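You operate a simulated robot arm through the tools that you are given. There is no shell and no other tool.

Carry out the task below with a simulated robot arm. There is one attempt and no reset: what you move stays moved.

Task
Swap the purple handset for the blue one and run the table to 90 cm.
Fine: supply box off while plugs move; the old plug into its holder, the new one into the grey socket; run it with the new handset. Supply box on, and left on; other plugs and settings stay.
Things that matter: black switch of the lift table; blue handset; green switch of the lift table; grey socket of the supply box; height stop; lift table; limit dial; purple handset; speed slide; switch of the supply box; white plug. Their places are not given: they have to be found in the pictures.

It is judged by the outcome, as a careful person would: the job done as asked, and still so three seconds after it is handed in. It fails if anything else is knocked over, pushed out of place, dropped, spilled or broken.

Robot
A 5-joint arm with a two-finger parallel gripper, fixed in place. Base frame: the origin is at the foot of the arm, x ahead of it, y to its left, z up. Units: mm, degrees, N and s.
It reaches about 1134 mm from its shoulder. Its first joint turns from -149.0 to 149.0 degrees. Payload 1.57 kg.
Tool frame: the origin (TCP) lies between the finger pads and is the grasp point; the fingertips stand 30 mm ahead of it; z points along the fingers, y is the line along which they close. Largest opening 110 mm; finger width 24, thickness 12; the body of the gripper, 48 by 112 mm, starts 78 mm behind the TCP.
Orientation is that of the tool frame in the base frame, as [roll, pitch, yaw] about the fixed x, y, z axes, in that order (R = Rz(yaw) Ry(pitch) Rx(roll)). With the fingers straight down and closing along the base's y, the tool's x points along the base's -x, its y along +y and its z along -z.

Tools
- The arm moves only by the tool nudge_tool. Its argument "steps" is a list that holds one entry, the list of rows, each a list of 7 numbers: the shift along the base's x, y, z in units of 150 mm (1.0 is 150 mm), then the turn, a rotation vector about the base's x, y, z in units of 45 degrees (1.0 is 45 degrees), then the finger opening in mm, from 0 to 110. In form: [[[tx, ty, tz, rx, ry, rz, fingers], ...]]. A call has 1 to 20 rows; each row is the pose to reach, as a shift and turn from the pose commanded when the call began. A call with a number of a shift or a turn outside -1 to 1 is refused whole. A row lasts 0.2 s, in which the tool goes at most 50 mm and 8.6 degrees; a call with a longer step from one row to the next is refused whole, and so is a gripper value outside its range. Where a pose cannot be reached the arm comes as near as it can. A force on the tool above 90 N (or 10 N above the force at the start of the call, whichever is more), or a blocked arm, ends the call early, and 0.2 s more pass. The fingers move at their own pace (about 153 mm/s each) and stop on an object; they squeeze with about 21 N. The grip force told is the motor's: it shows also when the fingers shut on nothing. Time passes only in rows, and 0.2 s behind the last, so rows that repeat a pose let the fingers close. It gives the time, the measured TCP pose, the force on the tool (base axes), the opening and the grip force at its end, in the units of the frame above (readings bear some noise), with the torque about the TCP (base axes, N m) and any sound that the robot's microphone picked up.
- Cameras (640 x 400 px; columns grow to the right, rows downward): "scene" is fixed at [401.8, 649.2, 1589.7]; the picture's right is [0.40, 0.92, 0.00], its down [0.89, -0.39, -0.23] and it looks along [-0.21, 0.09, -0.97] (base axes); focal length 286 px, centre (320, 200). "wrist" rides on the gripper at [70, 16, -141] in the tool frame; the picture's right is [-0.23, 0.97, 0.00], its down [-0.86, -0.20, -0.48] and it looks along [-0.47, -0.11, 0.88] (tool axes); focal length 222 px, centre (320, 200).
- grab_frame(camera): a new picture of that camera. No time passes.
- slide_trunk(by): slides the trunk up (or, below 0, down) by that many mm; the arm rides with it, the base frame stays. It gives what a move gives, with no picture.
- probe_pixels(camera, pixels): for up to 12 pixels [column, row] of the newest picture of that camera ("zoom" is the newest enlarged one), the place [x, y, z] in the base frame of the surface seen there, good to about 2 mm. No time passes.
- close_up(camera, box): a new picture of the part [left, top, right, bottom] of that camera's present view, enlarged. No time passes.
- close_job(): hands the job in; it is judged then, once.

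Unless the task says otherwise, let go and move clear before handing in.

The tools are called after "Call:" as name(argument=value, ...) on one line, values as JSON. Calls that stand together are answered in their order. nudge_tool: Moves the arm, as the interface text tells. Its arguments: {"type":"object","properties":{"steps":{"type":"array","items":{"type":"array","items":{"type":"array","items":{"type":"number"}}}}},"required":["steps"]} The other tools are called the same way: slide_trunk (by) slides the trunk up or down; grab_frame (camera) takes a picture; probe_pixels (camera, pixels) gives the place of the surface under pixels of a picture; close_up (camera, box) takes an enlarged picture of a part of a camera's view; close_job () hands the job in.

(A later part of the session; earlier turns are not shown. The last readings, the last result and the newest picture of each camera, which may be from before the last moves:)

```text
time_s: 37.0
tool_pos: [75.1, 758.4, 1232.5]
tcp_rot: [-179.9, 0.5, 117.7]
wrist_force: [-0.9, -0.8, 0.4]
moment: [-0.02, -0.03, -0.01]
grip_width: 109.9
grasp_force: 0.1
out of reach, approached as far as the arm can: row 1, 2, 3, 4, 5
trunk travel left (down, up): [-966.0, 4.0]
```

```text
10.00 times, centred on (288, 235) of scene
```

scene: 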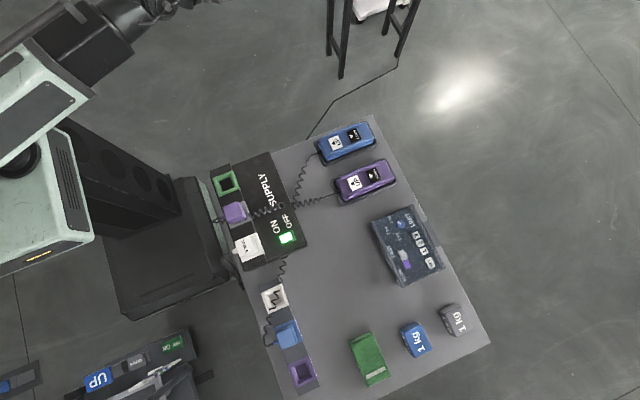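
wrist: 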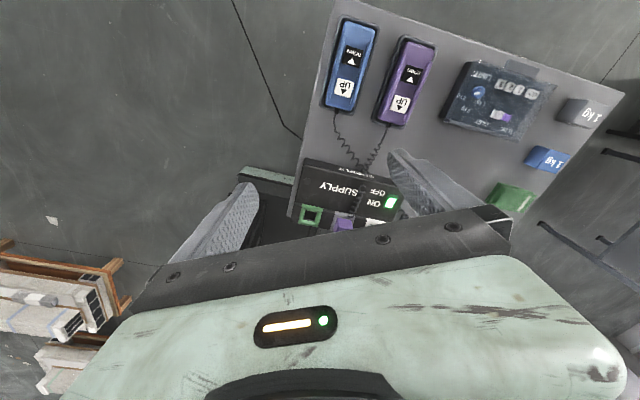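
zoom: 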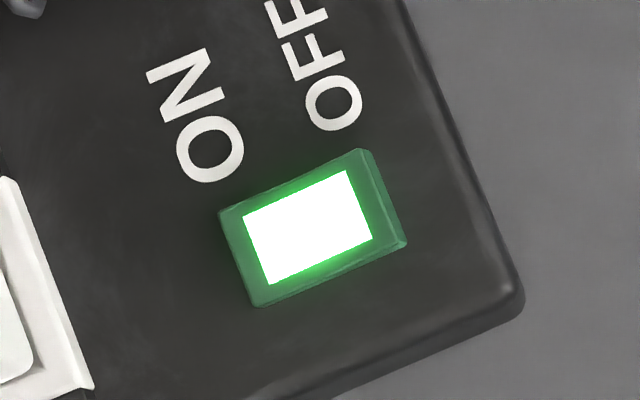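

The supply switch is a lit rocker, with ON marked on the robot's side and OFF on the far side. I'll probe it, then the plugs and the sockets.

Call:
probe_pixels(camera="zoom", pixels=[[225, 215], [366, 155], [400, 243], [262, 300], [250, 255], [300, 230], [350, 205], [385, 195], [315, 270], [290, 190], [450, 250]])

Call:
close_up(camera="scene", box=[215, 190, 265, 240])

Call:
probe_pixels(camera="zoom", pixels=[[100, 100], [40, 30], [200, 200], [250, 200], [300, 200], [300, 280], [350, 240], [400, 250], [220, 290], [150, 220], [320, 130], [260, 140]])

```text
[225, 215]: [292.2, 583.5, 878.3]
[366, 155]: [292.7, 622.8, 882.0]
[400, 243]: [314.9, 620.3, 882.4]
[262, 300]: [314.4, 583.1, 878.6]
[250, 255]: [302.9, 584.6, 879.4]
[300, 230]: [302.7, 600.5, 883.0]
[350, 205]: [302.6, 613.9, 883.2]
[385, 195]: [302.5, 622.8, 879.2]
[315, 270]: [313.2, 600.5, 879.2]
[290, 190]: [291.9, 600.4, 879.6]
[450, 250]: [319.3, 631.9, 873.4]
```

```text
8.00 times, centred on (240, 215) of scene
```

zoom: 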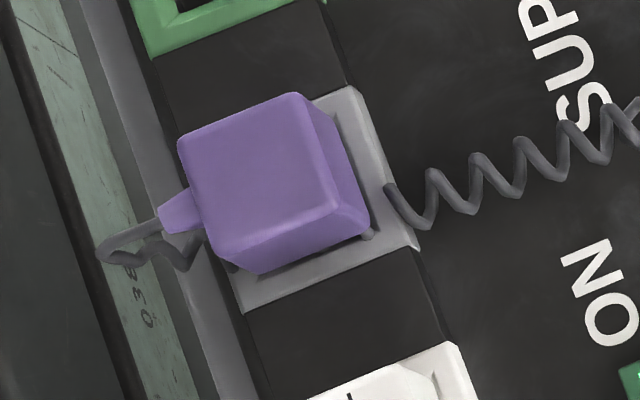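

```text
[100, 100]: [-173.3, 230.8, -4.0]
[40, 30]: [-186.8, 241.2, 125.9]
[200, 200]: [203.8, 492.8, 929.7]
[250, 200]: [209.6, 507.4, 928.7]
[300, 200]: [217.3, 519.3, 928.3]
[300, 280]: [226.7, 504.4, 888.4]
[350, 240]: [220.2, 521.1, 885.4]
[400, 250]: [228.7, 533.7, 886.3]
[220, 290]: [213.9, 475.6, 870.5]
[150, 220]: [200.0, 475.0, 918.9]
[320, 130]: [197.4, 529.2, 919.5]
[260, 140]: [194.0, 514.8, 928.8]
```

The rocker runs along y from 583 to 623; its ON end (z 878) is pressed and its OFF end (z 882) is proud. The purple plug's top is at z≈929 near (206,508). I'll go above the OFF end, aligned and with closed fingers.

Call:
nudge_tool(steps=[[[0.2, -0.12, 0, 0, 0, -0.12, 60], [0.4, -0.24, 0, 0, 0, -0.24, 30], [0.6, -0.36, 0, 0, 0, -0.36, 0], [0.8, -0.48, 0, 0, 0, -0.5, 0], [1, -0.6, 0, 0, 0, -0.615, 0]]])

Call:
nudge_tool(steps=[[[0.2, -0.1, 0, 0, 0, 0, 0], [0.4, -0.2, 0, 0, 0, 0, 0], [0.52, -0.32, 0, 0, 0, 0, 0], [0.52, -0.32, 0, 0, 0, 0, 0]]])

Call:
slide_trunk(by=-230)

Call:
grab_frame(camera="wrist")

Call:
grab_frame(camera="scene")

```text
time_s: 38.2
tool_pos: [228.2, 671.6, 1232.7]
tcp_rot: [-179.9, 0.3, 89.8]
wrist_force: [0.6, 0.0, 0.2]
moment: [-0.02, 0.01, -0.01]
grip_width: 0.0
grasp_force: 21.4
trunk travel left (down, up): [-966.0, 4.0]
```

```text
time_s: 39.2
tool_pos: [307.6, 622.1, 1232.7]
tcp_rot: [-179.9, 0.4, 89.9]
wrist_force: [0.6, 0.9, -0.1]
moment: [0.0, -0.01, 0.02]
grip_width: 0.1
grasp_force: 20.7
trunk travel left (down, up): [-966.0, 4.0]
```

```text
time_s: 41.6
tool_pos: [308.1, 623.3, 1002.9]
tcp_rot: [-179.9, 0.4, 89.8]
wrist_force: [0.1, -1.2, 0.1]
moment: [-0.03, -0.01, 0.01]
grip_width: 0.1
grasp_force: 20.8
trunk travel left (down, up): [-736.0, 234.0]
```

```text
taken
```

wrist: 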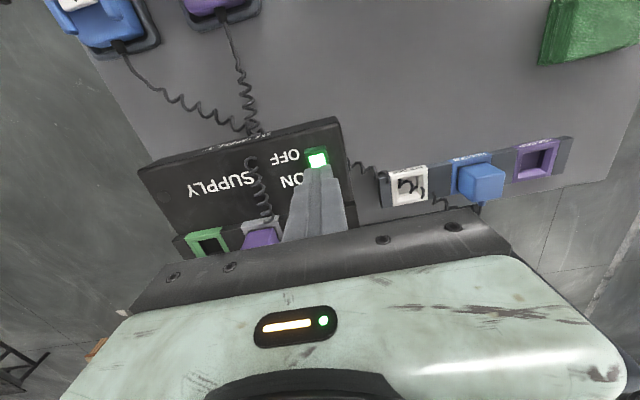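

```text
taken
```

scene: 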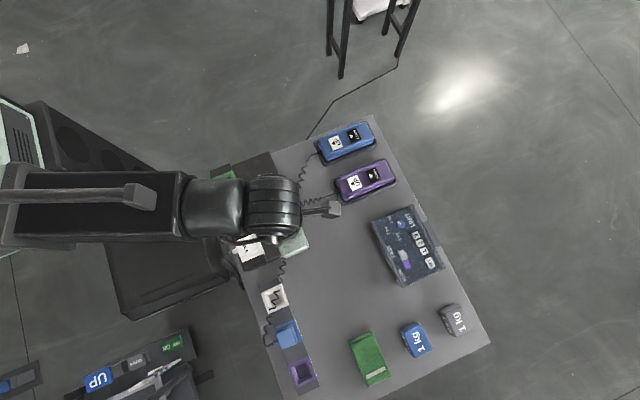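

Tool is at about (308,622,1003) with tips near z 973. I'll shift to (303.5,618), come down in small steps onto the OFF end, and back up.

Call:
nudge_tool(steps=[[[-0.03, -0.027, -0.3, 0, 0, 0, 0], [-0.03, -0.027, -0.5, 0, 0, 0, 0], [-0.03, -0.027, -0.58, 0, 0, 0, 0], [-0.03, -0.027, -0.6, 0, 0, 0, 0], [-0.03, -0.027, -0.62, 0, 0, 0, 0], [-0.03, -0.027, -0.635, 0, 0, 0, 0]]])

Call:
grab_frame(camera="wrist")

Call:
close_up(camera="wrist", box=[260, 120, 380, 230])

```text
time_s: 43.0
tool_pos: [303.0, 615.3, 1003.1]
tcp_rot: [-179.9, 0.4, 89.9]
wrist_force: [0.3, 0.3, -0.6]
moment: [-0.03, 0.01, 0.0]
grip_width: 0.0
grasp_force: 21.0
out of reach, approached as far as the arm can: row 1, 2, 3, 4, 5, 6
trunk travel left (down, up): [-736.0, 234.0]
```

```text
taken
```

wrist: 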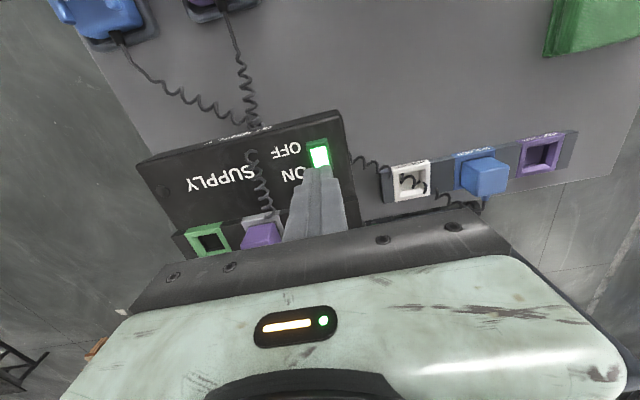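

```text
3.64 times, centred on (320, 175) of wrist
```

zoom: 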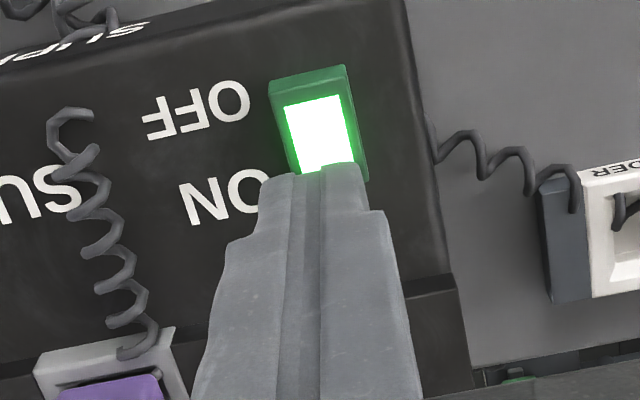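

The arm is at the lower end of its reach with this trunk height. I'll raise the tool first, then lower the trunk so that it has room to work downward.

Call:
nudge_tool(steps=[[[0, 0, 0.3, 0, 0, 0, 0], [0, 0, 0.6, 0, 0, 0, 0], [0, 0, 0.9, 0, 0, 0, 0], [0, 0, 1, 0, 0, 0, 0]]])

Call:
nudge_tool(steps=[[[0, 0, 0.3, 0, 0, 0, 0], [0, 0, 0.6, 0, 0, 0, 0], [0, 0, 0.66, 0, 0, 0, 0]]])

Call:
slide_trunk(by=-250)

```text
time_s: 44.0
tool_pos: [300.8, 621.1, 1003.1]
tcp_rot: [-179.9, 0.3, 89.9]
wrist_force: [-0.1, 0.0, 0.0]
moment: [0.01, 0.02, -0.03]
grip_width: 0.0
grasp_force: 20.7
out of reach, approached as far as the arm can: row 1, 2, 3, 4
trunk travel left (down, up): [-736.0, 234.0]
```

```text
time_s: 44.8
tool_pos: [299.6, 621.5, 1002.7]
tcp_rot: [-179.8, 0.3, 89.9]
wrist_force: [-0.4, -0.5, 0.2]
moment: [-0.02, 0.0, -0.05]
grip_width: 0.0
grasp_force: 21.6
out of reach, approached as far as the arm can: row 1, 2, 3
trunk travel left (down, up): [-736.0, 234.0]
```

```text
time_s: 46.0
tool_pos: [298.9, 619.8, 913.7]
tcp_rot: [179.9, -0.3, 90.0]
wrist_force: [-4.6, -7.8, 55.7]
moment: [-0.88, 0.15, -0.33]
grip_width: 0.0
grasp_force: 20.9
trunk travel left (down, up): [-643.0, 327.0]
heard: click
stopped: the force on the tool passed its limit at 180 N (the readings are from after the stop); the commanded pose is now the measured one
```

The readings explain it: with the tool straight down the height is tied to the trunk (z minus trunk travel is constant), so all vertical moves come from slide_trunk. The slide pressed the rocker too hard, with a click. I'll lift off at once and inspect.

Call:
slide_trunk(by=80)

Call:
grab_frame(camera="wrist")

Call:
close_up(camera="wrist", box=[260, 120, 380, 230])

```text
time_s: 47.2
tool_pos: [302.1, 623.8, 990.1]
tcp_rot: [179.8, -0.3, 90.0]
wrist_force: [0.2, 0.0, 0.3]
moment: [0.01, -0.04, -0.01]
grip_width: 0.0
grasp_force: 21.2
trunk travel left (down, up): [-723.0, 247.0]
```

```text
taken
```

wrist: 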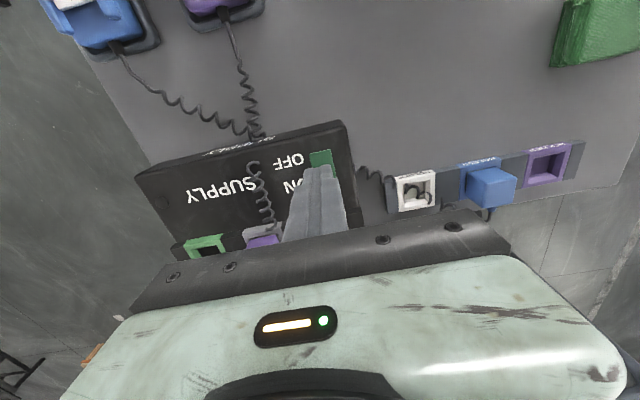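

```text
3.64 times, centred on (320, 175) of wrist
```

zoom: 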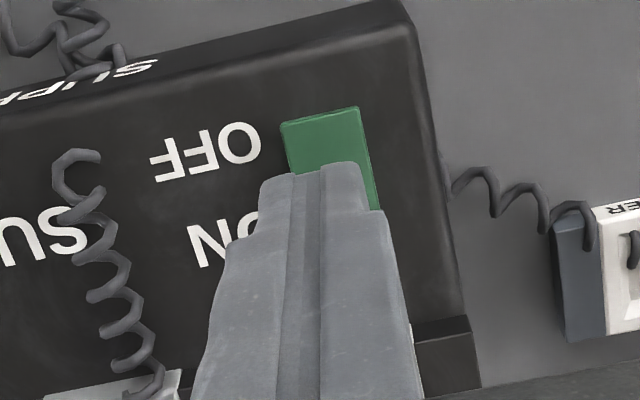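

The rocker light is out and the OFF end is down, so the supply is off. Next I'll back away in y to get a clear wrist view of the plugs and sockets.

Call:
nudge_tool(steps=[[[-0.2, 0.25, 0, 0, 0, 0, 0], [-0.4, 0.5, 0, 0, 0, 0, 0], [-0.6, 0.75, 0, 0, 0, 0, 0], [-0.64, 1, 0, 0, 0, 0, 0]]])

Call:
grab_frame(camera="wrist")

Call:
close_up(camera="wrist", box=[200, 80, 400, 210])

Call:
grab_frame(camera="scene")

```text
time_s: 48.2
tool_pos: [208.3, 775.3, 988.4]
tcp_rot: [179.8, -0.3, 90.0]
wrist_force: [-0.2, -0.4, -0.2]
moment: [0.02, 0.0, 0.02]
grip_width: 0.0
grasp_force: 21.1
trunk travel left (down, up): [-723.0, 247.0]
```

```text
taken
```

wrist: 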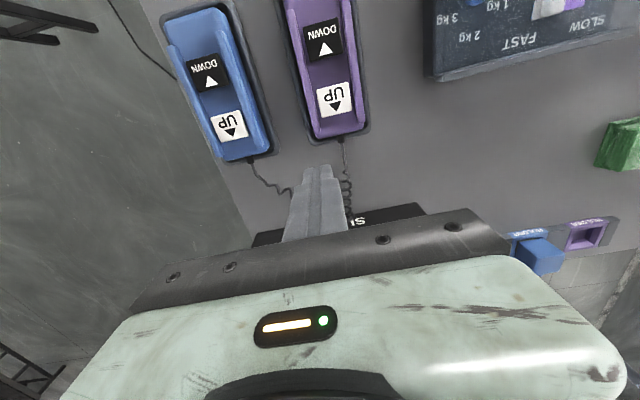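

```text
3.08 times, centred on (300, 145) of wrist
```

zoom: 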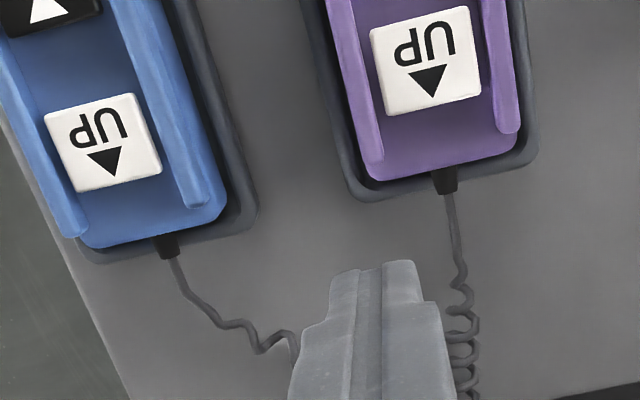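

```text
taken
```

scene: 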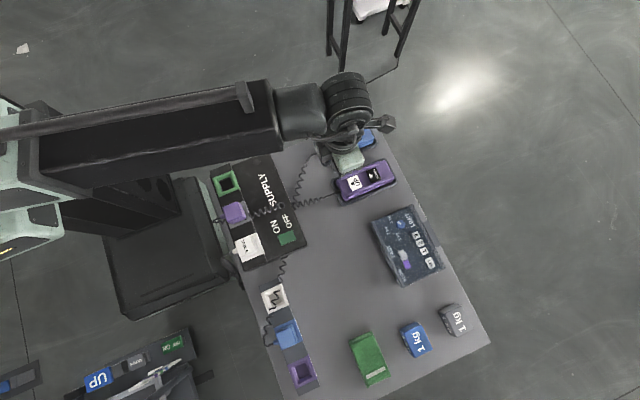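

The scene view is clear of the arm over the plugs now and shows the switch dark. I'll take tight scene close-ups and probe the purple plug's edges, the holder socket, and the blue plug.

Call:
close_up(camera="scene", box=[218, 195, 258, 230])

Call:
probe_pixels(camera="zoom", pixels=[[140, 160], [200, 120], [270, 90], [200, 200], [160, 250], [240, 230], [310, 190], [330, 240], [260, 290], [300, 300], [380, 190], [400, 250]])

Call:
close_up(camera="scene", box=[255, 275, 325, 400])

Call:
close_up(camera="scene", box=[280, 350, 325, 395])

Call:
probe_pixels(camera="zoom", pixels=[[320, 200], [200, 200], [400, 200], [300, 100], [330, 300], [260, 200], [370, 220], [300, 140], [330, 260], [250, 130], [380, 280], [450, 250]])

```text
11.43 times, centred on (238, 212) of scene
```

zoom: 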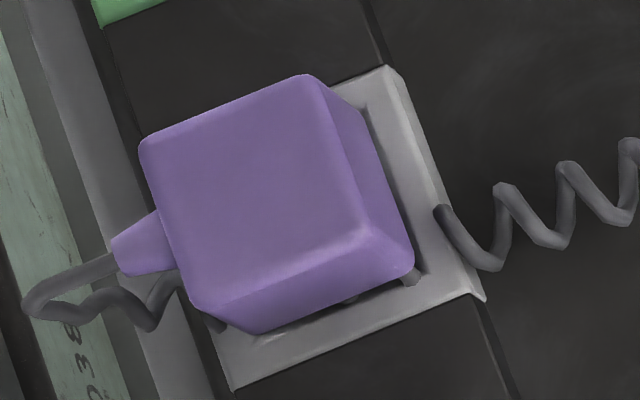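

```text
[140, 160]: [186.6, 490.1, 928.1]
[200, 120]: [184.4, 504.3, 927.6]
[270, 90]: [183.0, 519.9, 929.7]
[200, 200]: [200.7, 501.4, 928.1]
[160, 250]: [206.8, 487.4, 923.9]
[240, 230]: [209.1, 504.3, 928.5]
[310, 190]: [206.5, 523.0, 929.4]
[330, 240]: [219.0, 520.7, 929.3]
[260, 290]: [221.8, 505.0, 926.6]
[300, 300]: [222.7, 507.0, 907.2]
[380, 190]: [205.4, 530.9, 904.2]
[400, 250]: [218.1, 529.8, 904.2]
```

```text
3.20 times, centred on (290, 338) of scene
```

zoom: 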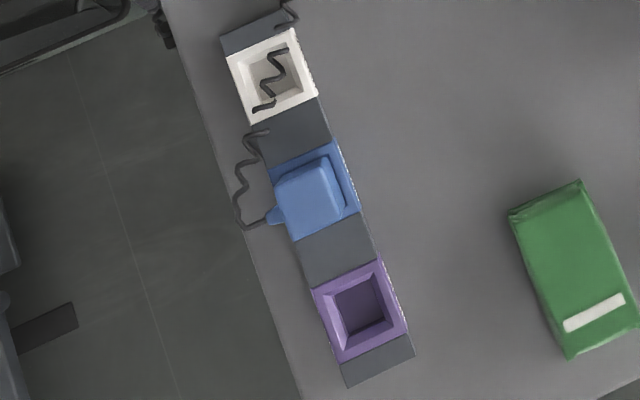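

```text
8.89 times, centred on (302, 372) of scene
```

zoom: 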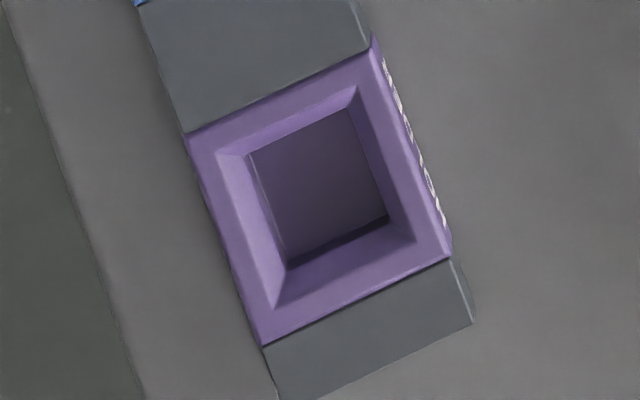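

```text
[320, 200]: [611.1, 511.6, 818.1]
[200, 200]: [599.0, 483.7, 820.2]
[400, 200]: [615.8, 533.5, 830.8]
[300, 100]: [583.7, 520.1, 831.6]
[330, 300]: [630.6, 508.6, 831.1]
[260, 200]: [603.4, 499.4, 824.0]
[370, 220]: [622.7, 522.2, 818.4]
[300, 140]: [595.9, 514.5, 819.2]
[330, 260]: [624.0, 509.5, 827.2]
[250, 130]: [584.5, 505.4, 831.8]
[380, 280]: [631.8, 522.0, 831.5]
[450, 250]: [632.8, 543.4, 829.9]
```

Measured: purple plug top about x 183–223, y 489–531, z 929; socket plate at z 887; purple holder hole around (609,512) with rim at z 831. I'll bring the open fingers over the purple plug, staying above z 930.

Call:
nudge_tool(steps=[[[0, -0.25, 0, 0, 0, 0, 40], [0, -0.5, 0, 0, 0, 0, 70], [0, -0.75, 0, 0, 0, 0, 70], [0, -1, 0, 0, 0, 0, 70]]])

Call:
nudge_tool(steps=[[[-0.01, -0.25, 0, 0, 0, 0, 70], [-0.02, -0.5, 0, 0, 0, 0, 70], [-0.03, -0.7, 0, 0, 0, 0, 70], [-0.03, -0.76, 0, 0, 0, 0, 70]]])

```text
time_s: 49.2
tool_pos: [206.5, 624.5, 990.1]
tcp_rot: [179.8, -0.4, 90.0]
wrist_force: [-0.4, -0.5, -0.1]
moment: [0.0, -0.02, 0.0]
grip_width: 70.0
grasp_force: 0.1
trunk travel left (down, up): [-723.0, 247.0]
```

```text
time_s: 50.2
tool_pos: [200.8, 509.5, 990.0]
tcp_rot: [179.8, -0.3, 90.0]
wrist_force: [0.4, -0.4, 0.5]
moment: [-0.02, 0.03, 0.0]
grip_width: 69.7
grasp_force: 0.0
trunk travel left (down, up): [-723.0, 247.0]
```

Reached (201,509,990). I'll check the wrist picture for finger alignment over the plug before going down.

Call:
grab_frame(camera="wrist")

Call:
close_up(camera="wrist", box=[180, 100, 460, 260])

```text
taken
```

wrist: 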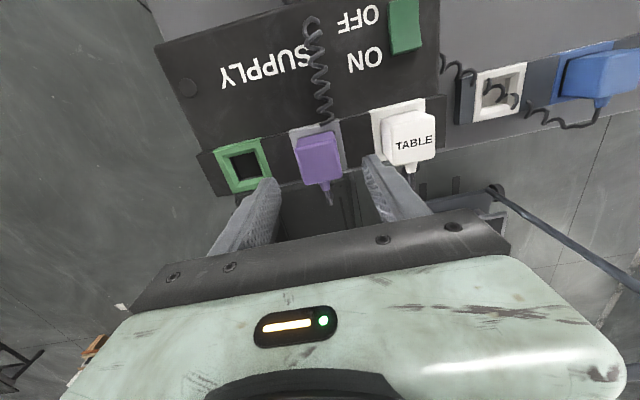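

```text
2.29 times, centred on (320, 180) of wrist
```

zoom: 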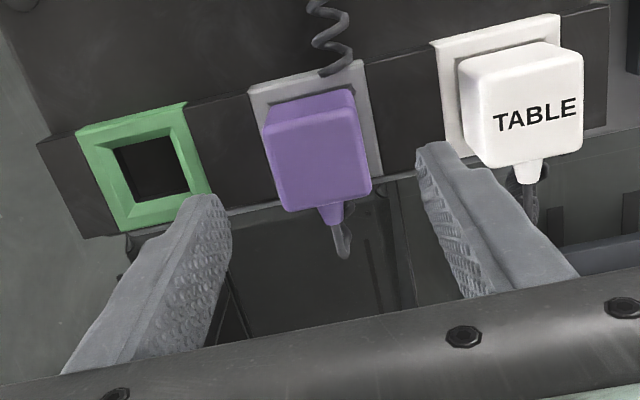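

The plug lies between the fingers. I'll probe plug and socket corners from this closer view to refine the centres.

Call:
probe_pixels(camera="zoom", pixels=[[268, 140], [312, 118], [352, 112], [365, 185], [285, 205], [318, 160], [252, 95], [360, 66], [380, 170], [80, 135], [185, 108], [208, 190]])

Call:
probe_pixels(camera="zoom", pixels=[[115, 225], [150, 170], [120, 155], [165, 140], [135, 200], [185, 190], [145, 140], [175, 170], [435, 47], [555, 18], [525, 90], [230, 80]])

```text
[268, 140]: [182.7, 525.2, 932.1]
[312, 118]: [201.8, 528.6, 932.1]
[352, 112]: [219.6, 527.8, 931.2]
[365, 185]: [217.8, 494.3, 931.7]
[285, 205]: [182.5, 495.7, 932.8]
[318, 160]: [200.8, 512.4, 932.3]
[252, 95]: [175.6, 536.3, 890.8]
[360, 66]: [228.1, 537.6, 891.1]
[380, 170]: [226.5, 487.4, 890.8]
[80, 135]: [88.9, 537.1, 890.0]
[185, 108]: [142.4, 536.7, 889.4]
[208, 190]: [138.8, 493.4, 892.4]
```

```text
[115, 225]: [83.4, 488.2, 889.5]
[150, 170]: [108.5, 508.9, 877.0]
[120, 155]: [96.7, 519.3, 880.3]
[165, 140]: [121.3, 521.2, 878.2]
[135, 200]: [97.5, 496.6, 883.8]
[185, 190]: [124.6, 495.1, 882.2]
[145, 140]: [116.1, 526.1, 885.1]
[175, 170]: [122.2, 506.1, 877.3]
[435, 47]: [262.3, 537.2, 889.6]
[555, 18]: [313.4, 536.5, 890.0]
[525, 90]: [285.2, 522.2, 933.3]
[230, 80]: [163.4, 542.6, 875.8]
```

Centres agree: plug ≈ (201,511), tool ≈ (201,509.5). I'll lower in two steps so the fingertips straddle the plug just above the socket plate (z≈889).

Call:
slide_trunk(by=-45)

Call:
slide_trunk(by=-20)

Call:
nudge_tool(steps=[[[0, 0, 0, 0, 0, 0, 40], [0, 0, 0, 0, 0, 0, 25], [0, 0, 0, 0, 0, 0, 25], [0, 0, 0, 0, 0, 0, 25]]])

Call:
close_up(camera="wrist", box=[180, 100, 460, 260])

```text
time_s: 51.0
tool_pos: [199.5, 509.9, 946.2]
tcp_rot: [179.8, -0.3, 90.0]
wrist_force: [-0.2, 0.1, -0.4]
moment: [0.01, 0.0, 0.01]
grip_width: 69.8
grasp_force: 0.1
trunk travel left (down, up): [-678.0, 292.0]
```

```text
time_s: 51.7
tool_pos: [200.2, 510.7, 925.4]
tcp_rot: [179.9, -0.3, 90.0]
wrist_force: [0.4, 0.1, -0.9]
moment: [-0.05, 0.0, 0.02]
grip_width: 70.0
grasp_force: 0.1
trunk travel left (down, up): [-658.0, 312.0]
```

```text
time_s: 52.7
tool_pos: [200.3, 509.8, 924.9]
tcp_rot: [179.8, -0.3, 90.0]
wrist_force: [-0.9, -0.7, 1.0]
moment: [0.02, 0.04, 0.01]
grip_width: 39.4
grasp_force: 20.8
trunk travel left (down, up): [-658.0, 312.0]
```

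```text
2.29 times, centred on (320, 180) of wrist
```

zoom: 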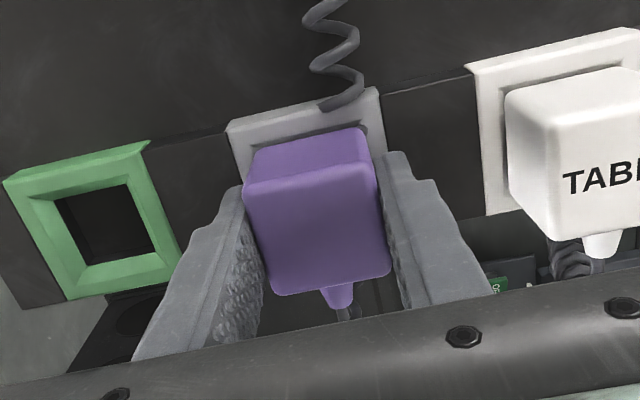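

The fingers hold the purple plug (39.4 mm, 21 N). I'll pull it straight up a little and check.

Call:
slide_trunk(by=25)

Call:
close_up(camera="wrist", box=[180, 100, 460, 260])

```text
time_s: 53.4
tool_pos: [200.5, 510.9, 950.4]
tcp_rot: [179.8, -0.2, 90.0]
wrist_force: [-0.2, -0.3, -1.1]
moment: [-0.01, 0.04, 0.01]
grip_width: 39.5
grasp_force: 20.7
trunk travel left (down, up): [-683.0, 287.0]
```

```text
2.29 times, centred on (320, 180) of wrist
```

zoom: 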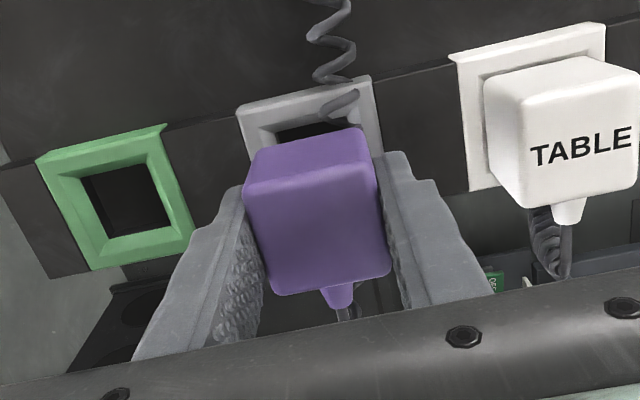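

The plug is out cleanly (grip 39.5 mm). I'll raise it well above the other plugs and carry it along toward the purple holder around (606,515).

Call:
slide_trunk(by=85)

Call:
nudge_tool(steps=[[[0.2, 0.01, 0, 0, 0, 0, 25], [0.4, 0.02, 0, 0, 0, 0, 25], [0.6, 0.03, 0, 0, 0, 0, 25], [0.8, 0.04, 0, 0, 0, 0, 25], [1, 0.05, 0, 0, 0, 0, 25]]])

Call:
nudge_tool(steps=[[[0.2, 0, 0, 0, 0, 0, 25], [0.4, 0, 0, 0, 0, 0, 25], [0.6, 0, 0, 0, 0, 0, 25], [0.8, 0, 0, 0, 0, 0, 25], [0.95, 0, 0, 0, 0, 0, 25]]])

Call:
grab_frame(camera="wrist")

Call:
grab_frame(camera="scene")

```text
time_s: 54.6
tool_pos: [200.8, 509.1, 1034.9]
tcp_rot: [179.8, -0.3, 90.0]
wrist_force: [0.3, 0.2, -0.8]
moment: [-0.04, 0.01, 0.0]
grip_width: 39.6
grasp_force: 21.2
trunk travel left (down, up): [-768.0, 202.0]
```

```text
time_s: 55.8
tool_pos: [352.3, 519.3, 1035.1]
tcp_rot: [179.8, -0.3, 90.0]
wrist_force: [0.1, -0.2, -1.1]
moment: [-0.04, 0.0, 0.01]
grip_width: 39.5
grasp_force: 21.3
trunk travel left (down, up): [-768.0, 202.0]
```

```text
time_s: 57.0
tool_pos: [494.0, 518.2, 1034.5]
tcp_rot: [179.9, -0.4, 90.1]
wrist_force: [0.0, -0.4, -1.4]
moment: [-0.03, 0.02, 0.01]
grip_width: 39.2
grasp_force: 21.3
trunk travel left (down, up): [-768.0, 202.0]
```

```text
taken
```

wrist: 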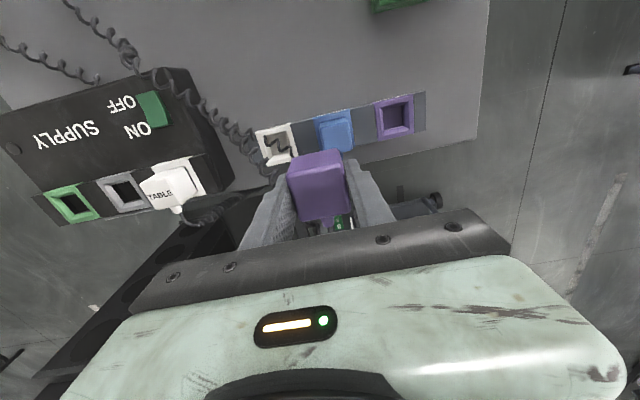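

```text
taken
```

scene: 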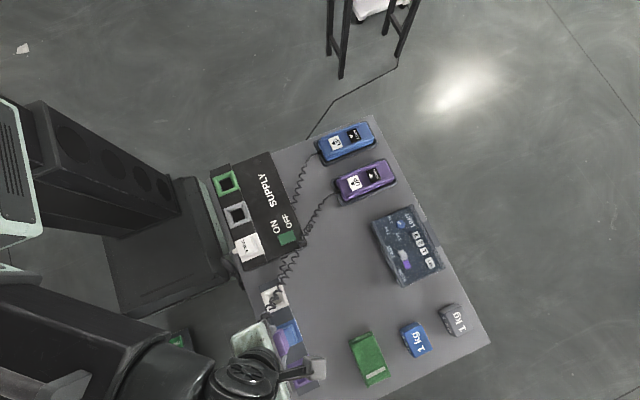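

The purple plug is carried over the holder strip, with its cord following. I'll measure the holder (wrist view, 395,117) and the now empty grey socket (scene view, 238,213).

Call:
close_up(camera="wrist", box=[250, 80, 450, 200])

Call:
probe_pixels(camera="zoom", pixels=[[402, 75], [518, 45], [533, 158], [420, 195], [460, 120], [435, 95], [500, 75], [505, 140], [445, 165], [470, 63], [408, 130], [525, 100]])

Call:
close_up(camera="wrist", box=[20, 150, 220, 230])

Call:
close_up(camera="scene", box=[218, 195, 258, 230])

```text
3.20 times, centred on (350, 140) of wrist
```

zoom: 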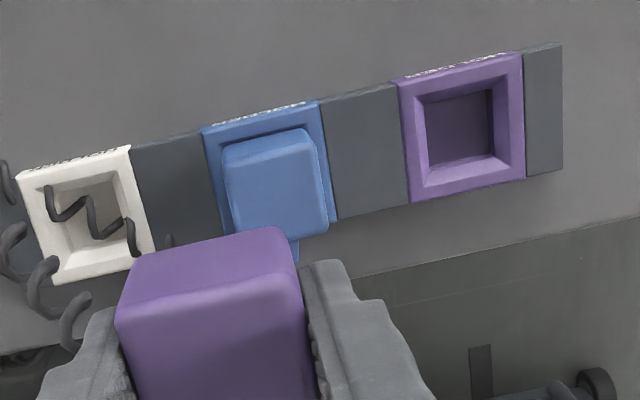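

```text
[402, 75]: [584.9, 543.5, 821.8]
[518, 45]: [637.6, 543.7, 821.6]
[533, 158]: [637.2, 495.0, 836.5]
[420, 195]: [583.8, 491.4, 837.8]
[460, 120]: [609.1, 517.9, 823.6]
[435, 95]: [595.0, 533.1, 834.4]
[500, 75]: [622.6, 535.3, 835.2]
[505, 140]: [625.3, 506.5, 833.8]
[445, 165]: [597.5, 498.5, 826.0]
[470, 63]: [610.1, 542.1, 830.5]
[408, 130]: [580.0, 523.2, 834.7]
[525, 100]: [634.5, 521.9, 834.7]
```

```text
3.20 times, centred on (120, 190) of wrist
```

zoom: 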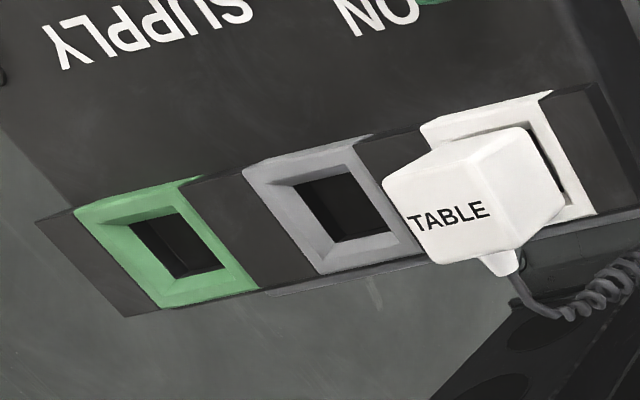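

```text
11.43 times, centred on (238, 212) of scene
```

zoom: 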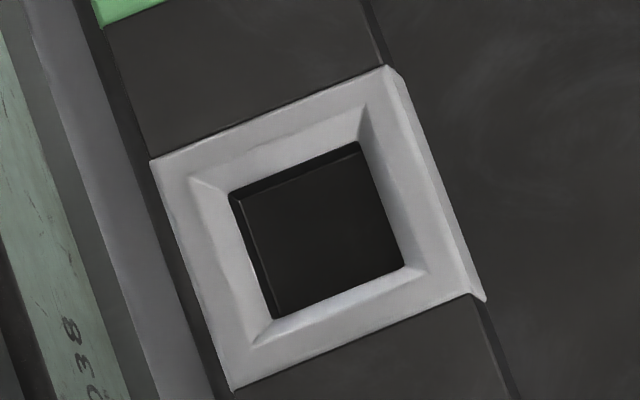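

I'll refine the holder's position with a tighter zoom and more probes on its edges.

Call:
close_up(camera="wrist", box=[365, 85, 435, 150])

```text
6.15 times, centred on (400, 118) of wrist
```

zoom: 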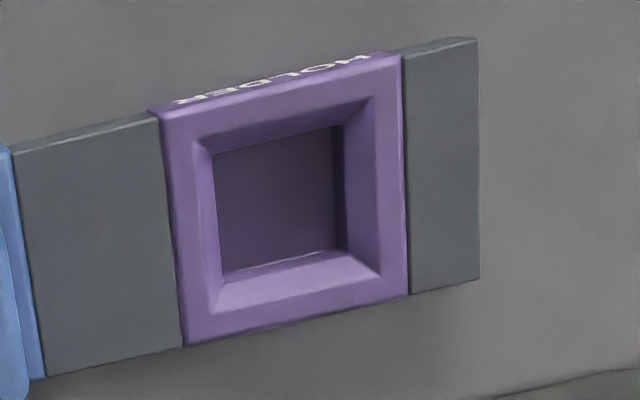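

Call:
probe_pixels(camera="zoom", pixels=[[176, 220], [402, 180], [280, 95], [295, 312], [210, 220], [352, 185], [280, 150], [285, 265], [197, 222], [378, 182], [275, 122], [290, 305]])

```text
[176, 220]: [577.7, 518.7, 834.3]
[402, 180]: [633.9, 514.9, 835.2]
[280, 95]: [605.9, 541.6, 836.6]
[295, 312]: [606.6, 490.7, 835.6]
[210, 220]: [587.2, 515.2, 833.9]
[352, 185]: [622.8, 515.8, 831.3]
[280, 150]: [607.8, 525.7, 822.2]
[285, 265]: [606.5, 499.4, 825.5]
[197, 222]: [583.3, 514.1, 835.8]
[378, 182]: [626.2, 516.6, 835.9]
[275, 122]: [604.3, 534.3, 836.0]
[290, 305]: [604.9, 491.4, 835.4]
```

The holder centres at about (606,516.5) with its rim at z≈831.5 (the wrist probes read 3 mm high). I'll move above it and check the reading.

Call:
nudge_tool(steps=[[[0.25, 0, 0, 0, 0, 0, 25], [0.5, -0.01, 0, 0, 0, 0, 25], [0.7, -0.013, 0, 0, 0, 0, 25], [0.75, -0.013, 0, 0, 0, 0, 25], [0.75, -0.013, 0, 0, 0, 0, 25]]])

Call:
slide_trunk(by=-110)

Call:
grab_frame(camera="wrist")

Call:
close_up(camera="wrist", box=[220, 120, 420, 250])

```text
time_s: 58.2
tool_pos: [605.5, 514.6, 1034.8]
tcp_rot: [179.7, -0.3, 90.0]
wrist_force: [-0.6, 0.7, -0.4]
moment: [0.03, -0.01, -0.01]
grip_width: 39.5
grasp_force: 21.2
trunk travel left (down, up): [-768.0, 202.0]
```

```text
time_s: 59.6
tool_pos: [603.3, 516.8, 924.9]
tcp_rot: [179.9, -0.3, 89.9]
wrist_force: [0.7, 0.9, -0.3]
moment: [0.01, 0.04, -0.01]
grip_width: 39.3
grasp_force: 21.2
trunk travel left (down, up): [-658.0, 312.0]
```

```text
taken
```

wrist: 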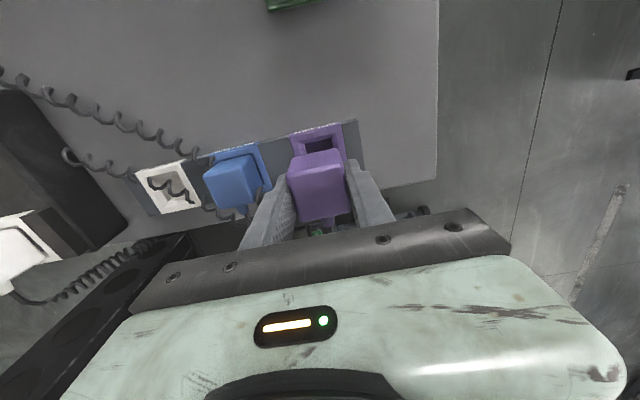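

```text
3.08 times, centred on (320, 185) of wrist
```

zoom: 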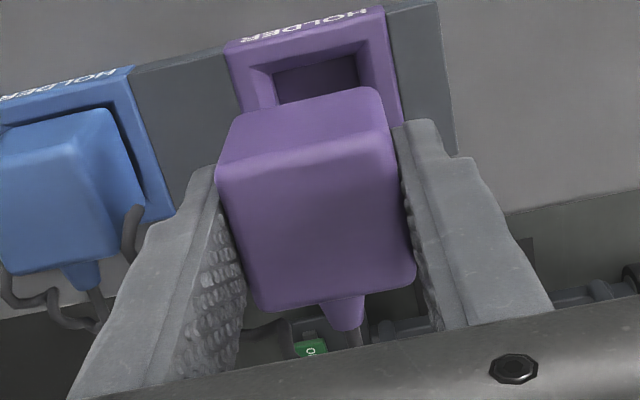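

The plug is poised above the holder. I'll lower partway and compare its alignment with the frame in the picture.

Call:
slide_trunk(by=-25)

Call:
close_up(camera="wrist", box=[220, 120, 420, 250])

Call:
probe_pixels(camera="zoom", pixels=[[220, 190], [405, 150], [232, 60], [390, 20], [310, 45], [310, 120], [290, 80], [312, 230]])

```text
time_s: 60.4
tool_pos: [604.4, 515.3, 900.0]
tcp_rot: [179.7, -0.4, 90.1]
wrist_force: [0.1, -0.1, -0.6]
moment: [0.01, -0.02, 0.02]
grip_width: 39.4
grasp_force: 20.8
trunk travel left (down, up): [-633.0, 337.0]
```

```text
3.08 times, centred on (320, 185) of wrist
```

zoom: 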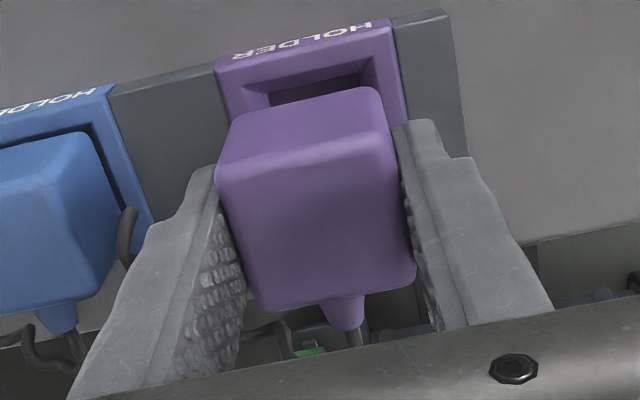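

```text
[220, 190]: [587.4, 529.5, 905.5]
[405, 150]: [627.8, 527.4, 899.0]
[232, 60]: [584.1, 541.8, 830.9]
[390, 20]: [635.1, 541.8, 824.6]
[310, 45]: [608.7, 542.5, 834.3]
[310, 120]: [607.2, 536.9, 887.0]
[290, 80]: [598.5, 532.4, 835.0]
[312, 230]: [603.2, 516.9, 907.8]
```

Plug (x≈586–626, back face y≈537) and frame (centre 606, 516.5) agree within about a millimetre. I'll lower further in small steps, watching the force.

Call:
slide_trunk(by=-14)

Call:
slide_trunk(by=-6)

Call:
slide_trunk(by=-4)

Call:
close_up(camera="wrist", box=[220, 120, 420, 250])

```text
time_s: 61.0
tool_pos: [605.3, 515.9, 885.3]
tcp_rot: [179.9, -0.3, 90.0]
wrist_force: [0.1, 0.2, -1.0]
moment: [0.0, 0.02, 0.0]
grip_width: 39.4
grasp_force: 20.2
trunk travel left (down, up): [-619.0, 351.0]
```

```text
time_s: 61.5
tool_pos: [604.2, 514.7, 880.6]
tcp_rot: [179.7, -0.3, 90.0]
wrist_force: [0.6, -0.5, -0.2]
moment: [-0.01, 0.0, -0.01]
grip_width: 39.6
grasp_force: 20.9
trunk travel left (down, up): [-613.0, 357.0]
```

```text
time_s: 62.1
tool_pos: [604.7, 516.1, 875.6]
tcp_rot: [179.9, -0.3, 90.1]
wrist_force: [0.1, -0.9, 2.6]
moment: [0.01, -0.01, 0.01]
grip_width: 39.5
grasp_force: 21.1
trunk travel left (down, up): [-609.0, 361.0]
```

```text
3.08 times, centred on (320, 185) of wrist
```

zoom: 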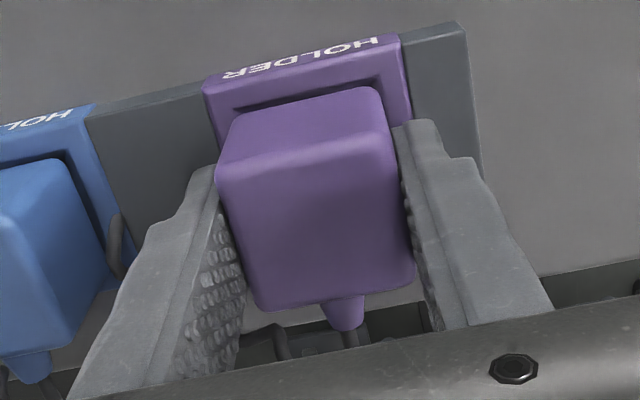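

Light contact has begun (about 3 N), with 5–6 mm still to go. I'll continue in 2 mm steps.

Call:
slide_trunk(by=-2)

Call:
slide_trunk(by=-2)

Call:
close_up(camera="wrist", box=[220, 120, 420, 250])

```text
time_s: 62.6
tool_pos: [604.2, 515.8, 873.5]
tcp_rot: [180.0, -0.3, 90.0]
wrist_force: [-0.6, -5.6, -4.2]
moment: [-0.3, 0.01, 0.01]
grip_width: 39.9
grasp_force: 21.3
trunk travel left (down, up): [-607.0, 363.0]
```

```text
time_s: 63.1
tool_pos: [605.2, 516.2, 871.2]
tcp_rot: [179.9, -0.4, 90.0]
wrist_force: [-0.8, -8.4, -7.3]
moment: [-0.4, 0.01, -0.01]
grip_width: 39.5
grasp_force: 20.8
trunk travel left (down, up): [-605.0, 365.0]
```

```text
3.08 times, centred on (320, 185) of wrist
```

zoom: 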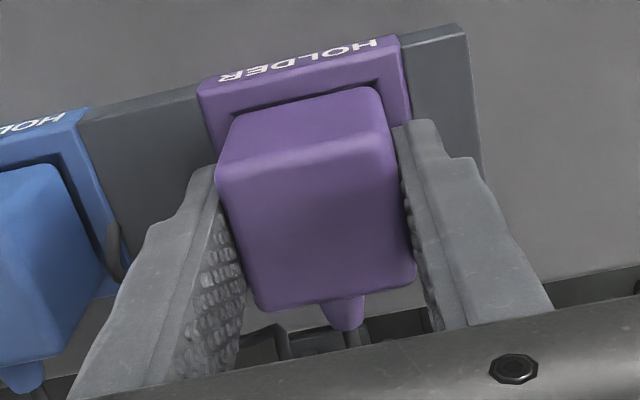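

The tool is being pulled down (-7 N) and toward -y (-8 N), so the plug is sliding into its seat. I'll ease it 1.5 mm toward -y and down another 1.5 mm.

Call:
nudge_tool(steps=[[[0, -0.005, 0, 0, 0, 0, 25], [0, -0.01, 0, 0, 0, 0, 25]]])

Call:
slide_trunk(by=-1.5)

Call:
close_up(camera="wrist", box=[220, 120, 420, 250])

```text
time_s: 63.7
tool_pos: [606.1, 515.4, 871.7]
tcp_rot: [179.9, -0.4, 90.0]
wrist_force: [-0.2, -0.9, -4.5]
moment: [-0.01, 0.01, 0.01]
grip_width: 39.3
grasp_force: 21.5
trunk travel left (down, up): [-605.0, 365.0]
```

```text
time_s: 64.2
tool_pos: [605.2, 514.1, 870.1]
tcp_rot: [179.7, -0.3, 90.0]
wrist_force: [0.6, 0.7, -2.0]
moment: [0.02, -0.01, 0.04]
grip_width: 39.6
grasp_force: 20.6
trunk travel left (down, up): [-604.0, 366.0]
```

```text
3.08 times, centred on (320, 185) of wrist
```

zoom: 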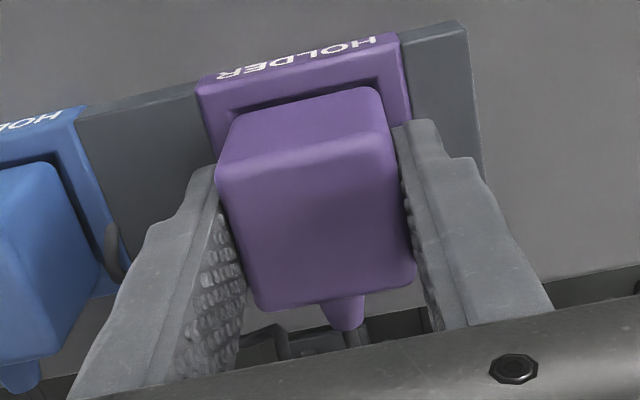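

Forces have nearly vanished. One more millimetre down will show whether it's bottomed out.

Call:
slide_trunk(by=-1.5)

```text
time_s: 64.7
tool_pos: [605.0, 514.2, 870.9]
tcp_rot: [179.7, -0.4, 89.9]
wrist_force: [3.9, 3.8, 16.0]
moment: [0.17, -0.06, -0.03]
grip_width: 39.6
grasp_force: 21.3
trunk travel left (down, up): [-602.0, 368.0]
```

It's bottomed out (16 N upward). I'll release, raise, and check the result.

Call:
nudge_tool(steps=[[[0, 0, 0, 0, 0, 0, 50], [0, 0, 0, 0, 0, 0, 70], [0, 0, 0, 0, 0, 0, 70]]])

Call:
slide_trunk(by=70)

Call:
grab_frame(camera="wrist")

Call:
close_up(camera="wrist", box=[140, 100, 400, 250])

```text
time_s: 65.5
tool_pos: [606.1, 514.5, 868.4]
tcp_rot: [179.9, -0.3, 90.0]
wrist_force: [-0.2, 0.2, 0.6]
moment: [0.02, 0.01, 0.02]
grip_width: 69.9
grasp_force: 0.1
trunk travel left (down, up): [-602.0, 368.0]
```

```text
time_s: 66.6
tool_pos: [604.7, 515.2, 939.6]
tcp_rot: [179.8, -0.3, 90.0]
wrist_force: [-0.5, -0.6, 1.0]
moment: [0.0, 0.01, 0.03]
grip_width: 69.8
grasp_force: 0.0
trunk travel left (down, up): [-672.0, 298.0]
```

```text
taken
```

wrist: 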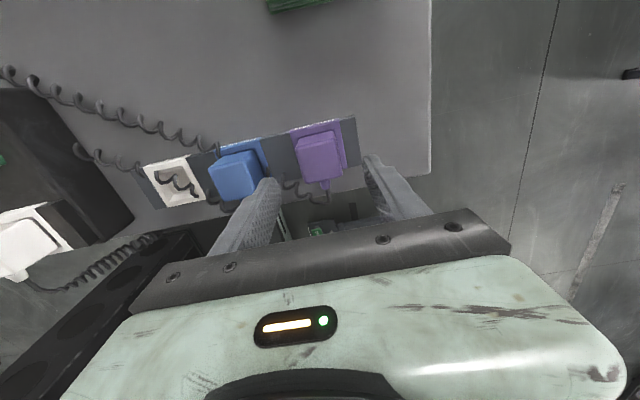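

```text
2.46 times, centred on (270, 175) of wrist
```

zoom: 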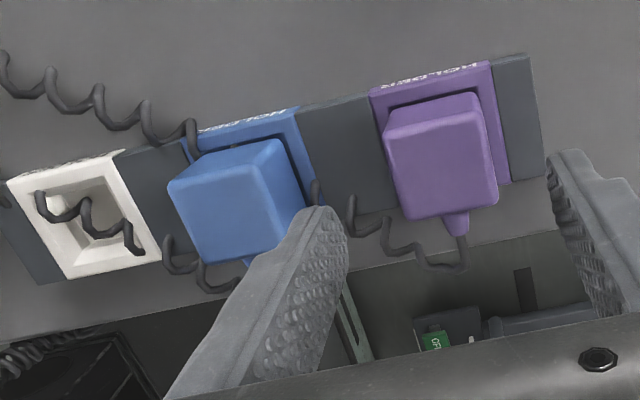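

The purple plug sits in its holder. Next I'll probe the blue plug's edges from this view.

Call:
probe_pixels(camera="zoom", pixels=[[172, 190], [276, 145], [220, 165], [190, 260], [230, 220], [200, 135], [296, 112], [386, 130], [485, 110], [405, 215], [440, 160], [495, 200]])

Call:
close_up(camera="scene", box=[255, 275, 325, 400])

```text
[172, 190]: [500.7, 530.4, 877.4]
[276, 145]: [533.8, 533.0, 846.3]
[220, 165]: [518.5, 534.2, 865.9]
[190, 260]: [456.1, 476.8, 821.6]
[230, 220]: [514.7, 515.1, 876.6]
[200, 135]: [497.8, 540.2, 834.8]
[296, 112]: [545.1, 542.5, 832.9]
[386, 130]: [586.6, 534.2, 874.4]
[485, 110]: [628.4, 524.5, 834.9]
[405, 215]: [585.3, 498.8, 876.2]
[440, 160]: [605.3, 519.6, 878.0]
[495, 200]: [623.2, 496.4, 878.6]
```

```text
3.20 times, centred on (290, 338) of scene
```

zoom: 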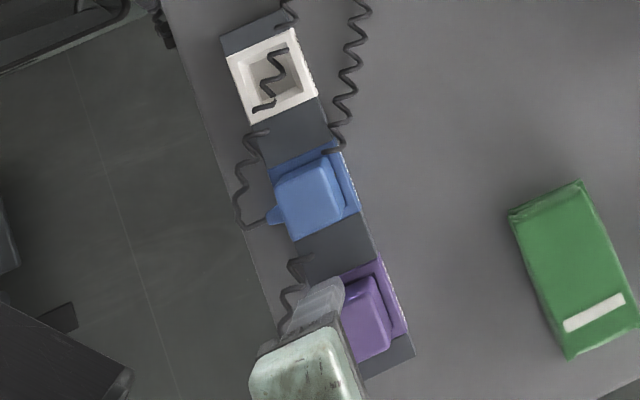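

Frame edges indicate a pitch of about 90 mm, so the blue plug centres near (516,514.5). I'll move over it and check the finger clearance.

Call:
nudge_tool(steps=[[[-0.2, 0, 0, 0, 0, 0, 70], [-0.4, 0, 0, 0, 0, 0, 70], [-0.6, 0, 0, 0, 0, 0, 70], [-0.6, 0, 0, 0, 0, 0, 70]]])

Call:
close_up(camera="wrist", box=[180, 100, 460, 260])

Call:
probe_pixels(camera="zoom", pixels=[[275, 150], [310, 135], [350, 125], [370, 180], [290, 200], [320, 160]])

```text
time_s: 67.6
tool_pos: [515.0, 513.0, 938.7]
tcp_rot: [179.8, -0.3, 90.0]
wrist_force: [-0.8, 0.5, -0.1]
moment: [0.01, -0.04, 0.03]
grip_width: 70.0
grasp_force: 0.2
trunk travel left (down, up): [-672.0, 298.0]
```

```text
2.29 times, centred on (320, 180) of wrist
```

zoom: 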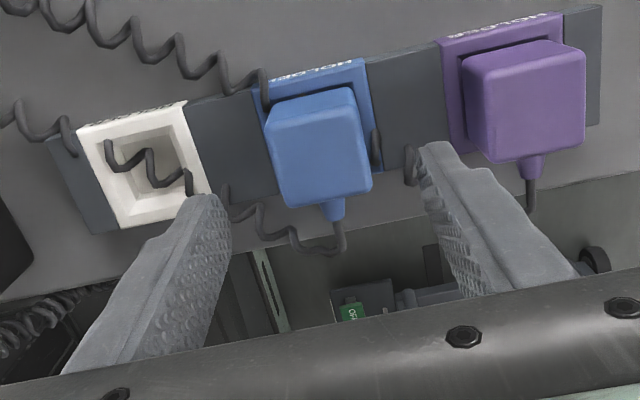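

```text
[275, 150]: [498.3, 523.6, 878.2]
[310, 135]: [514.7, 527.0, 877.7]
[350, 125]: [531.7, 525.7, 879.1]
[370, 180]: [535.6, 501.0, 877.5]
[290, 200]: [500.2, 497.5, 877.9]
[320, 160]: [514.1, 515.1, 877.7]
```

The blue plug spans x≈497–536, centred between the fingers. I'll descend and grip.

Call:
nudge_tool(steps=[[[0.005, 0.007, 0, 0, 0, 0, 60], [0.005, 0.007, 0, 0, 0, 0, 60]]])

Call:
slide_trunk(by=-45)

Call:
slide_trunk(by=-23)

Call:
nudge_tool(steps=[[[0, 0, 0, 0, 0, 0, 45], [0, 0, 0, 0, 0, 0, 25], [0, 0, 0, 0, 0, 0, 25], [0, 0, 0, 0, 0, 0, 25]]])

Call:
close_up(camera="wrist", box=[180, 100, 460, 260])

```text
time_s: 68.2
tool_pos: [516.0, 515.1, 938.8]
tcp_rot: [179.8, -0.3, 89.9]
wrist_force: [-1.1, -0.8, -0.7]
moment: [0.0, 0.01, 0.01]
grip_width: 59.8
grasp_force: 0.1
trunk travel left (down, up): [-672.0, 298.0]
```

```text
time_s: 69.1
tool_pos: [514.7, 514.4, 893.6]
tcp_rot: [179.8, -0.4, 90.0]
wrist_force: [-0.1, -0.2, -0.2]
moment: [-0.01, 0.0, 0.02]
grip_width: 60.0
grasp_force: 0.1
trunk travel left (down, up): [-627.0, 343.0]
```

```text
time_s: 69.8
tool_pos: [515.9, 513.7, 871.4]
tcp_rot: [179.8, -0.3, 90.0]
wrist_force: [-0.4, 0.7, -0.5]
moment: [0.01, 0.02, 0.01]
grip_width: 60.0
grasp_force: 0.2
trunk travel left (down, up): [-604.0, 366.0]
```

```text
time_s: 70.8
tool_pos: [515.9, 514.5, 871.7]
tcp_rot: [179.8, -0.2, 90.0]
wrist_force: [0.6, -0.6, 1.9]
moment: [0.05, -0.02, 0.0]
grip_width: 39.4
grasp_force: 21.2
trunk travel left (down, up): [-604.0, 366.0]
```

```text
2.29 times, centred on (320, 180) of wrist
```

zoom: 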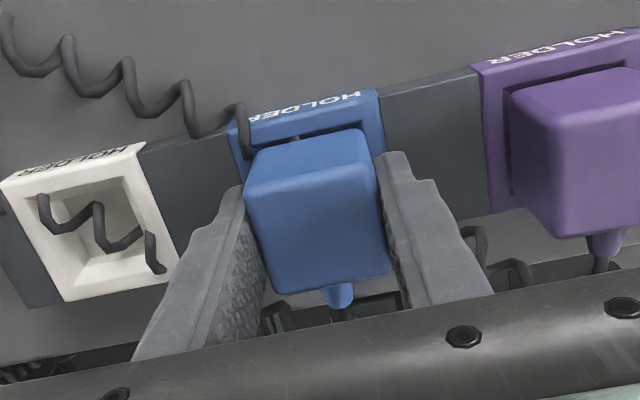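

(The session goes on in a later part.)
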